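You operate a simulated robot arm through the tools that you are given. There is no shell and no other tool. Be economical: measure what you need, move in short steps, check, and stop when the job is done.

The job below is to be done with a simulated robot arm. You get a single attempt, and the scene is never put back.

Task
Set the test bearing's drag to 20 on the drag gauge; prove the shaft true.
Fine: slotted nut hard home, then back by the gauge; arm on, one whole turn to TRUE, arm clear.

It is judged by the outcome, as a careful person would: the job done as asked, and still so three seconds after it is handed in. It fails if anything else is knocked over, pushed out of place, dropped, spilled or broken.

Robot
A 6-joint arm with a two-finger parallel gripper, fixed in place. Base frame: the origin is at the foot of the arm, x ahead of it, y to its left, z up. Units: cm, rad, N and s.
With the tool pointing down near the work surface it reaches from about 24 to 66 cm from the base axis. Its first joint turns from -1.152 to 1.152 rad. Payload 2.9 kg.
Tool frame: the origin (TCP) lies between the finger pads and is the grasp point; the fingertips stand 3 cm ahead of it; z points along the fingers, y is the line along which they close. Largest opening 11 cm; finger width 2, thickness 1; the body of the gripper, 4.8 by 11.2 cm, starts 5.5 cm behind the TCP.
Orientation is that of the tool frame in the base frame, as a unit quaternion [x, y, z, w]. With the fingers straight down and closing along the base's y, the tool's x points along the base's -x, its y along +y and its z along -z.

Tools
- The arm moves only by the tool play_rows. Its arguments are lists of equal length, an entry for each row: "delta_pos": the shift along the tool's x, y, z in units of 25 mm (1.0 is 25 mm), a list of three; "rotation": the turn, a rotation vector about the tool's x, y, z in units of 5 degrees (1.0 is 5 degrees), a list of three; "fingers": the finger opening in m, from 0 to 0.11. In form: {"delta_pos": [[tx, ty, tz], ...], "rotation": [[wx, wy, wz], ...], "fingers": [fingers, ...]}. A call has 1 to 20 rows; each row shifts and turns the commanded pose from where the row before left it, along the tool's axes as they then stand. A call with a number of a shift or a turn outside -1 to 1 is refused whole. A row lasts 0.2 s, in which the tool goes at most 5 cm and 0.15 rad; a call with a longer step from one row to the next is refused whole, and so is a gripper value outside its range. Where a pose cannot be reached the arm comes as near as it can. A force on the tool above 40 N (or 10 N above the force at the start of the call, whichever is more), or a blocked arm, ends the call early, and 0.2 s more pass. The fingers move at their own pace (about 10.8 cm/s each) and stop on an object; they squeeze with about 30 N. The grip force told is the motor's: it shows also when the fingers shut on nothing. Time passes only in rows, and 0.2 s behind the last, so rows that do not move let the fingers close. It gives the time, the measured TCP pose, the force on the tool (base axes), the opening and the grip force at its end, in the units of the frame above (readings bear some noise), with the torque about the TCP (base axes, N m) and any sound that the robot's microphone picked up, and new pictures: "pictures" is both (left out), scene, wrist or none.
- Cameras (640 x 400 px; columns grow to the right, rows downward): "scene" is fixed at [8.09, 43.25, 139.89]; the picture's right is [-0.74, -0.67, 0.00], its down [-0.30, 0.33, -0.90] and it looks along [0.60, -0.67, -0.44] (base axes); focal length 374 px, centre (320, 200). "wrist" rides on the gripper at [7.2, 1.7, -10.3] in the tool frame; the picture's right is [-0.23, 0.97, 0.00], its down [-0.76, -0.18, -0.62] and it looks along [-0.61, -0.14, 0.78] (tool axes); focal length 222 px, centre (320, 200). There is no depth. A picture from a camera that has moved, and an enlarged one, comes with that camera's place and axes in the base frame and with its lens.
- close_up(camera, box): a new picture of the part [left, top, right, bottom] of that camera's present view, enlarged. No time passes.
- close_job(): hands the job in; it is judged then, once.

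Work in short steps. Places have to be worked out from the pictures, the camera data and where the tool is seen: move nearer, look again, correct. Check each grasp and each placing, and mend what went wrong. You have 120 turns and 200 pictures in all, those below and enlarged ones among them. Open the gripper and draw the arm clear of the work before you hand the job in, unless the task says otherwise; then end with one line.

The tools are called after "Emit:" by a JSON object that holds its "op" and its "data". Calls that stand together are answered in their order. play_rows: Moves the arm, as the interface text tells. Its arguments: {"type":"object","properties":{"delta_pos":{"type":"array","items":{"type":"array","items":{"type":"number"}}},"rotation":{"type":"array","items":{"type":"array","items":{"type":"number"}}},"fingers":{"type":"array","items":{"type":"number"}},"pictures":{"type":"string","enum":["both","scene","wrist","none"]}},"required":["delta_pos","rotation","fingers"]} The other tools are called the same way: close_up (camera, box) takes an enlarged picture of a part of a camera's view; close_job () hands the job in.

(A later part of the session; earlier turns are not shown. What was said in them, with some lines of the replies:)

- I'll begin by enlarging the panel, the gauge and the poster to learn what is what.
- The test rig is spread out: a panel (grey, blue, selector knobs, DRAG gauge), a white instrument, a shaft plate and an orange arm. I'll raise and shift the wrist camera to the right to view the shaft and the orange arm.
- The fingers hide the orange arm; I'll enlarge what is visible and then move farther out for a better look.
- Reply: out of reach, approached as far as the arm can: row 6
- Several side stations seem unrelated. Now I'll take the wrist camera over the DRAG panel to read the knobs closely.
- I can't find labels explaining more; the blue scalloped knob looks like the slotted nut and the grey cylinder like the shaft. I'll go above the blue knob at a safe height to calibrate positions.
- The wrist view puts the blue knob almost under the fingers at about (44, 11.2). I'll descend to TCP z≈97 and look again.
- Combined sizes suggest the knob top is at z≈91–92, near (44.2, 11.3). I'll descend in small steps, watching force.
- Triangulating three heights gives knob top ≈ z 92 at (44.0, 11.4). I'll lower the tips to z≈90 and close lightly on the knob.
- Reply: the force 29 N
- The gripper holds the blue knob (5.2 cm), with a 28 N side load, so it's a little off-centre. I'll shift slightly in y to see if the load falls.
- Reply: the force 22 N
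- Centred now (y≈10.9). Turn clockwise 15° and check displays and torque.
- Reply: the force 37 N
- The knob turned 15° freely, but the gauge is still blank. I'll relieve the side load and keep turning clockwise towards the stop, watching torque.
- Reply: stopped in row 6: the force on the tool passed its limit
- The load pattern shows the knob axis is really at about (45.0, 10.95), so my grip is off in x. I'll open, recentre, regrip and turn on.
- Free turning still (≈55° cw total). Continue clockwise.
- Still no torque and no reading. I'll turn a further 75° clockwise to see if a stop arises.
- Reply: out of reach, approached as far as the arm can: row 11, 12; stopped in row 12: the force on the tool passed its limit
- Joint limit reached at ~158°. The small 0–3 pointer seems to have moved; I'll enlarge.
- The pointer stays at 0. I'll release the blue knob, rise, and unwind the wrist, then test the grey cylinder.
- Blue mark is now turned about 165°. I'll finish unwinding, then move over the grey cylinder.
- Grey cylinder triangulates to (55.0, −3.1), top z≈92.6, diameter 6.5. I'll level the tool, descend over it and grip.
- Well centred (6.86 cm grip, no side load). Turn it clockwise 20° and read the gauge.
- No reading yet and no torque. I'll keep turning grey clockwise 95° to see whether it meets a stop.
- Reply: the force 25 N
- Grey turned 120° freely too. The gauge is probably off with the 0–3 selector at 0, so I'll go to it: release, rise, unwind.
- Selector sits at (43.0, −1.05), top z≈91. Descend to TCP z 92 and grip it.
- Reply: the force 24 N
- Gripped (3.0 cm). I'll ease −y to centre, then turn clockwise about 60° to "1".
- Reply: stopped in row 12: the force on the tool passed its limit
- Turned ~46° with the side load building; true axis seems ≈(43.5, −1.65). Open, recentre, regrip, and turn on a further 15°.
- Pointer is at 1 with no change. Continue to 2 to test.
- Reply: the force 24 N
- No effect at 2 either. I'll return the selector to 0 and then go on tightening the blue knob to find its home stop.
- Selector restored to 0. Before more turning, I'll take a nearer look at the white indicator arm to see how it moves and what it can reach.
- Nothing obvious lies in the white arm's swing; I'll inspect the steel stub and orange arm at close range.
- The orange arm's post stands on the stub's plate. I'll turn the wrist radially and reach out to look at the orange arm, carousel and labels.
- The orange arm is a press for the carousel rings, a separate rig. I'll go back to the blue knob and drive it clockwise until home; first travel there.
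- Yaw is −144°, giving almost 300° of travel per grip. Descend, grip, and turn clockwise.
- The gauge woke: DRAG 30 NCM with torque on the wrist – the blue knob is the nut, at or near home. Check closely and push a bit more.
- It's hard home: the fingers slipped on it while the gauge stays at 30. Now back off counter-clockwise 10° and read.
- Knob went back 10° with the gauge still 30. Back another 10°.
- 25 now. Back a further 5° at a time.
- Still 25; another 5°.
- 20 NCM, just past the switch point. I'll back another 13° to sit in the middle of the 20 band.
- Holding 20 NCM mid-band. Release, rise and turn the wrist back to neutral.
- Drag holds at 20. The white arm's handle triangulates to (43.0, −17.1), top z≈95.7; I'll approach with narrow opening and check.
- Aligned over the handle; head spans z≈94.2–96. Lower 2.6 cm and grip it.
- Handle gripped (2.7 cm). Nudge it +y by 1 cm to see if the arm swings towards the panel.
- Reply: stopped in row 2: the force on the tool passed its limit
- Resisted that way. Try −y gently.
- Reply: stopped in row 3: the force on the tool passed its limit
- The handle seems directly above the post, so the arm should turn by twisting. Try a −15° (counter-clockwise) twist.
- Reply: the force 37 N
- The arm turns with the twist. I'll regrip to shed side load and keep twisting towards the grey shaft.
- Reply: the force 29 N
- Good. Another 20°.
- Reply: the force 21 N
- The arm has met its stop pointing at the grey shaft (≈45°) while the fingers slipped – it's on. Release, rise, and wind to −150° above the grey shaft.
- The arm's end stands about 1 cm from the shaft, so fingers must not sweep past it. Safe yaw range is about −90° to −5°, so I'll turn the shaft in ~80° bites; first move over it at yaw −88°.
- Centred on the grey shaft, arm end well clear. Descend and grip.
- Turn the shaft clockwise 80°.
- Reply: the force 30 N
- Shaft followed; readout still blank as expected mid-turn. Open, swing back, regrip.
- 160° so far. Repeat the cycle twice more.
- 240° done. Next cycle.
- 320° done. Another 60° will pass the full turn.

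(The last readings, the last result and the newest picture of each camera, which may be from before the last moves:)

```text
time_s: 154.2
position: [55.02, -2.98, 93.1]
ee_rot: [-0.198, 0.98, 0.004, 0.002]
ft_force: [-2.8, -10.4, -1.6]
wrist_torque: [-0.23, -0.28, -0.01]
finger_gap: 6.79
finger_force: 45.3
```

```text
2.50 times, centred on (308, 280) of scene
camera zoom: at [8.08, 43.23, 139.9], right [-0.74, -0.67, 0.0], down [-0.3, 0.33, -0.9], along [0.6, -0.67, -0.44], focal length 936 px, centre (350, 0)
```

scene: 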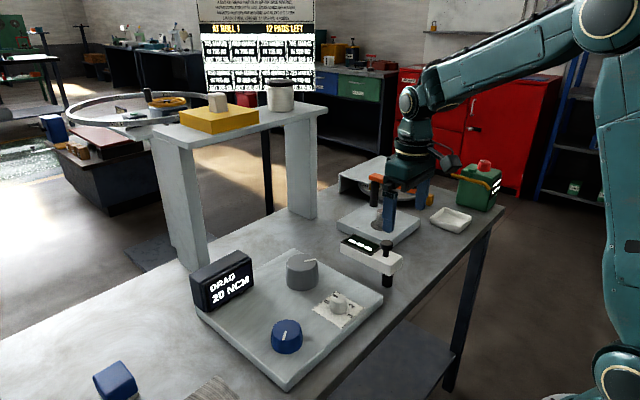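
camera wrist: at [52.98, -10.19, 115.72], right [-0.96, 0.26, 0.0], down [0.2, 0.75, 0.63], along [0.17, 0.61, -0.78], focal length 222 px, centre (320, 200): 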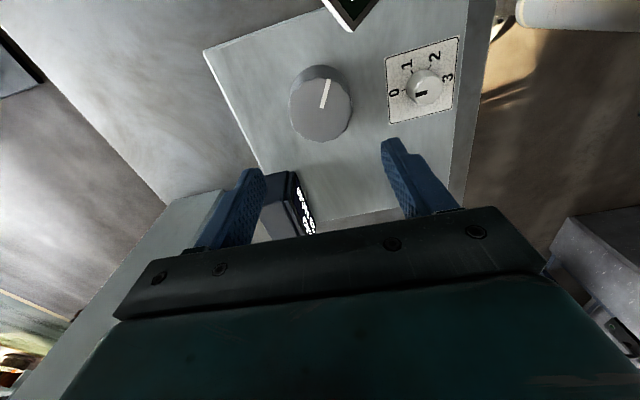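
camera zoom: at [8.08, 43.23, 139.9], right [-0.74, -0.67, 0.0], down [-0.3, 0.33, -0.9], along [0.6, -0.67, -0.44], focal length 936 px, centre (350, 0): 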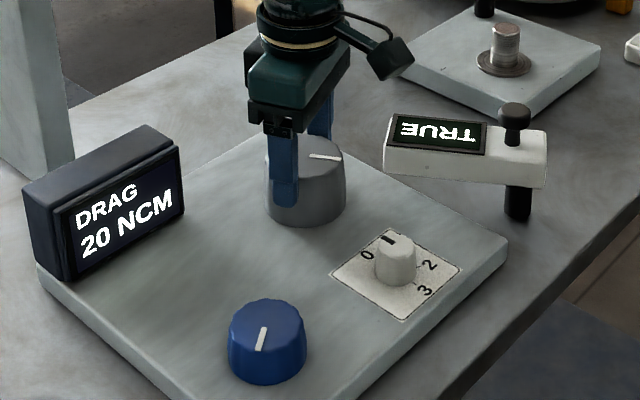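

TRUE is shown and drag still 20. Release, rise, and move back over the arm's handle.

Emit:
{"op": "play_rows", "data": {"delta_pos": [[0, 0, 0], [0, 0, 0], [0, 0, -0.6], [0, 0, -0.9], [0, 0, -0.9], [0, 0, -0.9], [0, 0, -0.9], [0.84, -0.4, 0], [0.84, -0.4, 0], [0.84, -0.4, 0], [0.84, -0.4, 0], [0.84, -0.4, 0], [0.84, -0.4, 0], [0.84, -0.4, 0], [0.84, -0.4, 0]], "rotation": [[0, 0, 0], [0, 0, 0], [0, 0, 0], [0, 0, 0], [0, 0, 0], [0, 0, 0], [0, 0, 0], [0, 0, 0], [0, 0, 0], [0, 0, 0], [0, 0, 0], [0, 0, 0], [0, 0, 0], [0, 0, 0], [0, 0, 0]], "fingers": [0.085, 0.085, 0.085, 0.085, 0.06, 0.06, 0.06, 0.06, 0.06, 0.06, 0.06, 0.06, 0.06, 0.06, 0.06], "pictures": "wrist"}}

Emit:
{"op": "close_up", "data": {"camera": "scene", "box": [180, 200, 436, 360]}}

```text
time_s: 157.3
position: [42.73, -16.91, 103.46]
ee_rot: [-0.198, 0.98, 0.003, 0.003]
ft_force: [0.0, -0.1, -0.2]
wrist_torque: [0.0, 0.02, 0.05]
finger_gap: 5.96
finger_force: 0.1
camera wrist: at [35.3, -18.25, 113.76], right [-0.17, 0.99, 0.01], down [0.77, 0.13, 0.63], along [0.62, 0.11, -0.78], focal length 222 px, centre (320, 200)
```

wrist: 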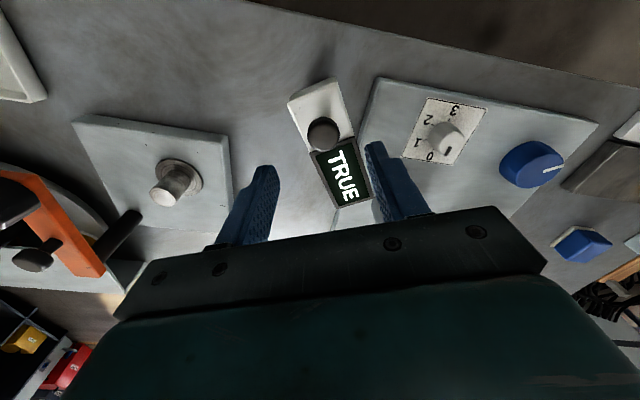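

```text
2.50 times, centred on (308, 280) of scene
camera zoom: at [8.09, 43.25, 139.89], right [-0.74, -0.67, 0.0], down [-0.3, 0.33, -0.9], along [0.6, -0.67, -0.44], focal length 936 px, centre (350, 0)
```

zoom: 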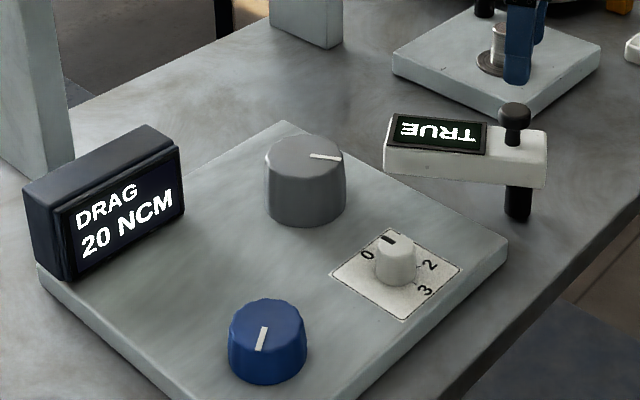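

Positioned over the handle. Descend to z≈97, grip, and twist clockwise 25°.

Emit:
{"op": "play_rows", "data": {"delta_pos": [[0, 0, 0.9], [0, 0, 0.9], [0, 0, 0.8], [0, 0, 0], [0, 0, 0], [0, 0, 0], [0, 0, 0], [0, 0, 0], [0, 0, 0], [0, 0, 0], [0, 0, 0], [0, 0, 0]], "rotation": [[0, 0, 0], [0, 0, 0], [0, 0, 0], [0, 0, 0], [0, 0, 0], [0, 0, 0], [0, 0, 1], [0, 0, 1], [0, 0, 1], [0, 0, 1], [0, 0, 1], [0, 0, 0]], "fingers": [0.06, 0.06, 0.06, 0.02, 0.01, 0.01, 0.01, 0.01, 0.01, 0.01, 0.01, 0.01], "pictures": "none"}}

Emit:
{"op": "close_up", "data": {"camera": "scene", "box": [260, 200, 420, 300]}}

```text
time_s: 159.9
position: [42.71, -16.81, 97.11]
ee_rot: [0.018, 1.0, 0.003, 0.003]
ft_force: [5.1, 15.1, 7.2]
wrist_torque: [-0.01, -1.26, -0.19]
finger_gap: 2.71
finger_force: 45.0
```

```text
4.00 times, centred on (340, 250) of scene
camera zoom: at [8.09, 43.3, 139.87], right [-0.74, -0.67, 0.0], down [-0.3, 0.33, -0.9], along [0.6, -0.67, -0.44], focal length 1497 px, centre (240, 0)
```

zoom: 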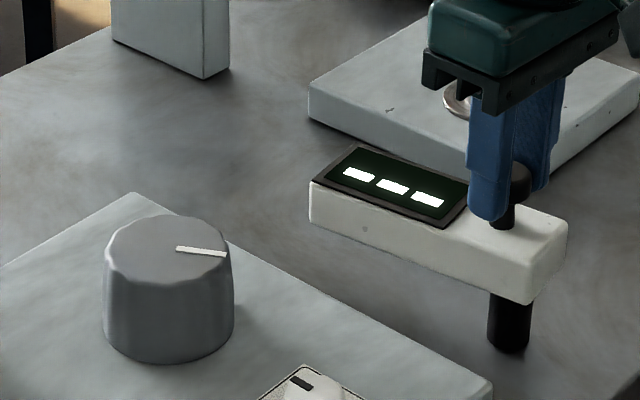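

The arm is swinging away (readout blank again, as when clear). Twist on to its original position.

Emit:
{"op": "play_rows", "data": {"delta_pos": [[0, 0.05, 0], [0, 0, 0], [0, 0, 0], [0, 0, 0], [0, 0, 0], [0, 0, 0]], "rotation": [[0, 0, 0], [0, 0, 1], [0, 0, 1], [0, 0, 1], [0, 0, 1], [0, 0, 0]], "fingers": [0.01, 0.01, 0.01, 0.01, 0.01, 0.01], "pictures": "none"}}

Emit:
{"op": "close_up", "data": {"camera": "scene", "box": [320, 200, 448, 300]}}

```text
time_s: 161.3
position: [42.61, -16.91, 96.93]
ee_rot: [0.195, 0.981, 0.004, 0.0]
ft_force: [-1.9, -18.7, 12.1]
wrist_torque: [-0.4, 0.36, 0.2]
finger_gap: 2.75
finger_force: 44.8
```

```text
4.00 times, centred on (384, 250) of scene
camera zoom: at [8.07, 43.21, 139.9], right [-0.74, -0.67, 0.0], down [-0.3, 0.33, -0.9], along [0.6, -0.67, -0.44], focal length 1497 px, centre (64, 0)
```

zoom: 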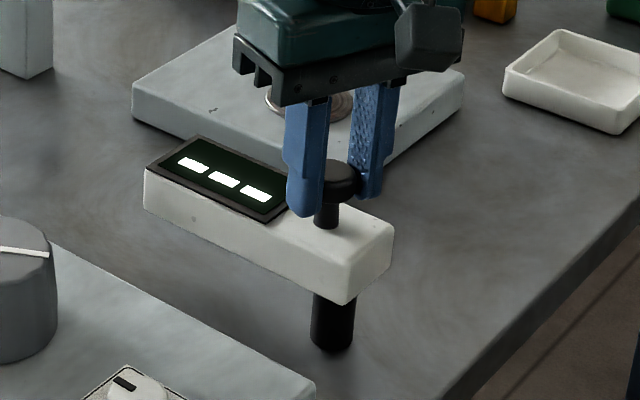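

The arm is back at its original clear stop. Release and draw away, then verify.

Emit:
{"op": "play_rows", "data": {"delta_pos": [[0, 0, 0], [0, 0, 0], [0, 0, -0.6], [0, 0, -0.9], [0, 0, -0.9], [0, 0, -0.9], [0, 0, -0.9], [0, 0, -0.9], [0, 0, -0.9], [0, 0, -0.9], [0, 0, 0], [0, 0, 0]], "rotation": [[0, 0, 0], [0, 0, 0], [0, 0, 0], [0, 0, 0], [0, 0, 0], [0, 0, 0], [0, 0, 0], [0, 0, 0], [0, 0, 0], [0, 0, 0], [0, 0, 0], [0, 0, 0]], "fingers": [0.06, 0.06, 0.06, 0.11, 0.11, 0.11, 0.11, 0.11, 0.11, 0.11, 0.11, 0.11], "pictures": "scene"}}

Emit:
{"op": "close_up", "data": {"camera": "scene", "box": [180, 200, 436, 360]}}

```text
time_s: 163.9
position: [42.66, -16.82, 114.28]
ee_rot: [0.192, 0.981, 0.005, 0.0]
ft_force: [0.3, 1.0, 0.4]
wrist_torque: [0.0, 0.01, 0.02]
finger_gap: 11.02
finger_force: 0.1
```

scene: 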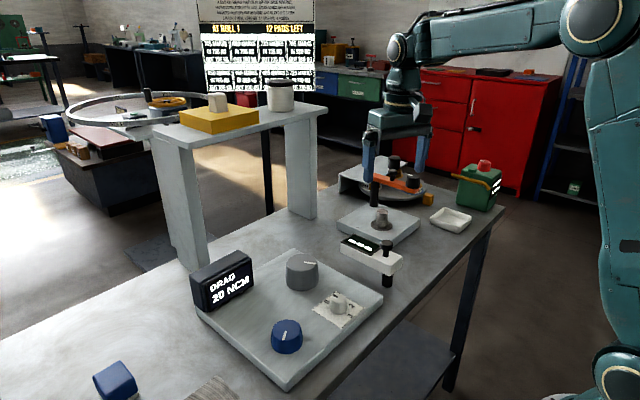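

```text
2.50 times, centred on (308, 280) of scene
camera zoom: at [8.09, 43.25, 139.89], right [-0.74, -0.67, 0.0], down [-0.3, 0.33, -0.9], along [0.6, -0.67, -0.44], focal length 936 px, centre (350, 0)
```

zoom: 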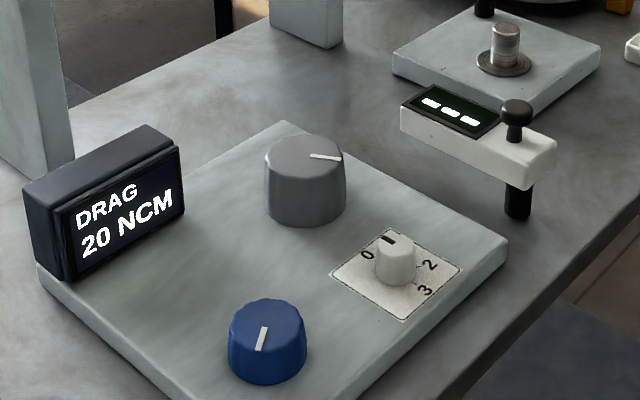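

Drag reads 20 NCM, the shaft showed TRUE over a whole turn, the arm is back clear, the selector is at 0 and the gripper is open and away; handing in.

Emit:
{"op": "close_job", "data": {}}

```text
The job is handed in.
```

The job is handed in: the slotted nut (blue knob) was run hard home at 30 NCM and backed off to 20 on the drag gauge. With the indicator arm on, the shaft read TRUE over one whole turn, and the arm is back clear.
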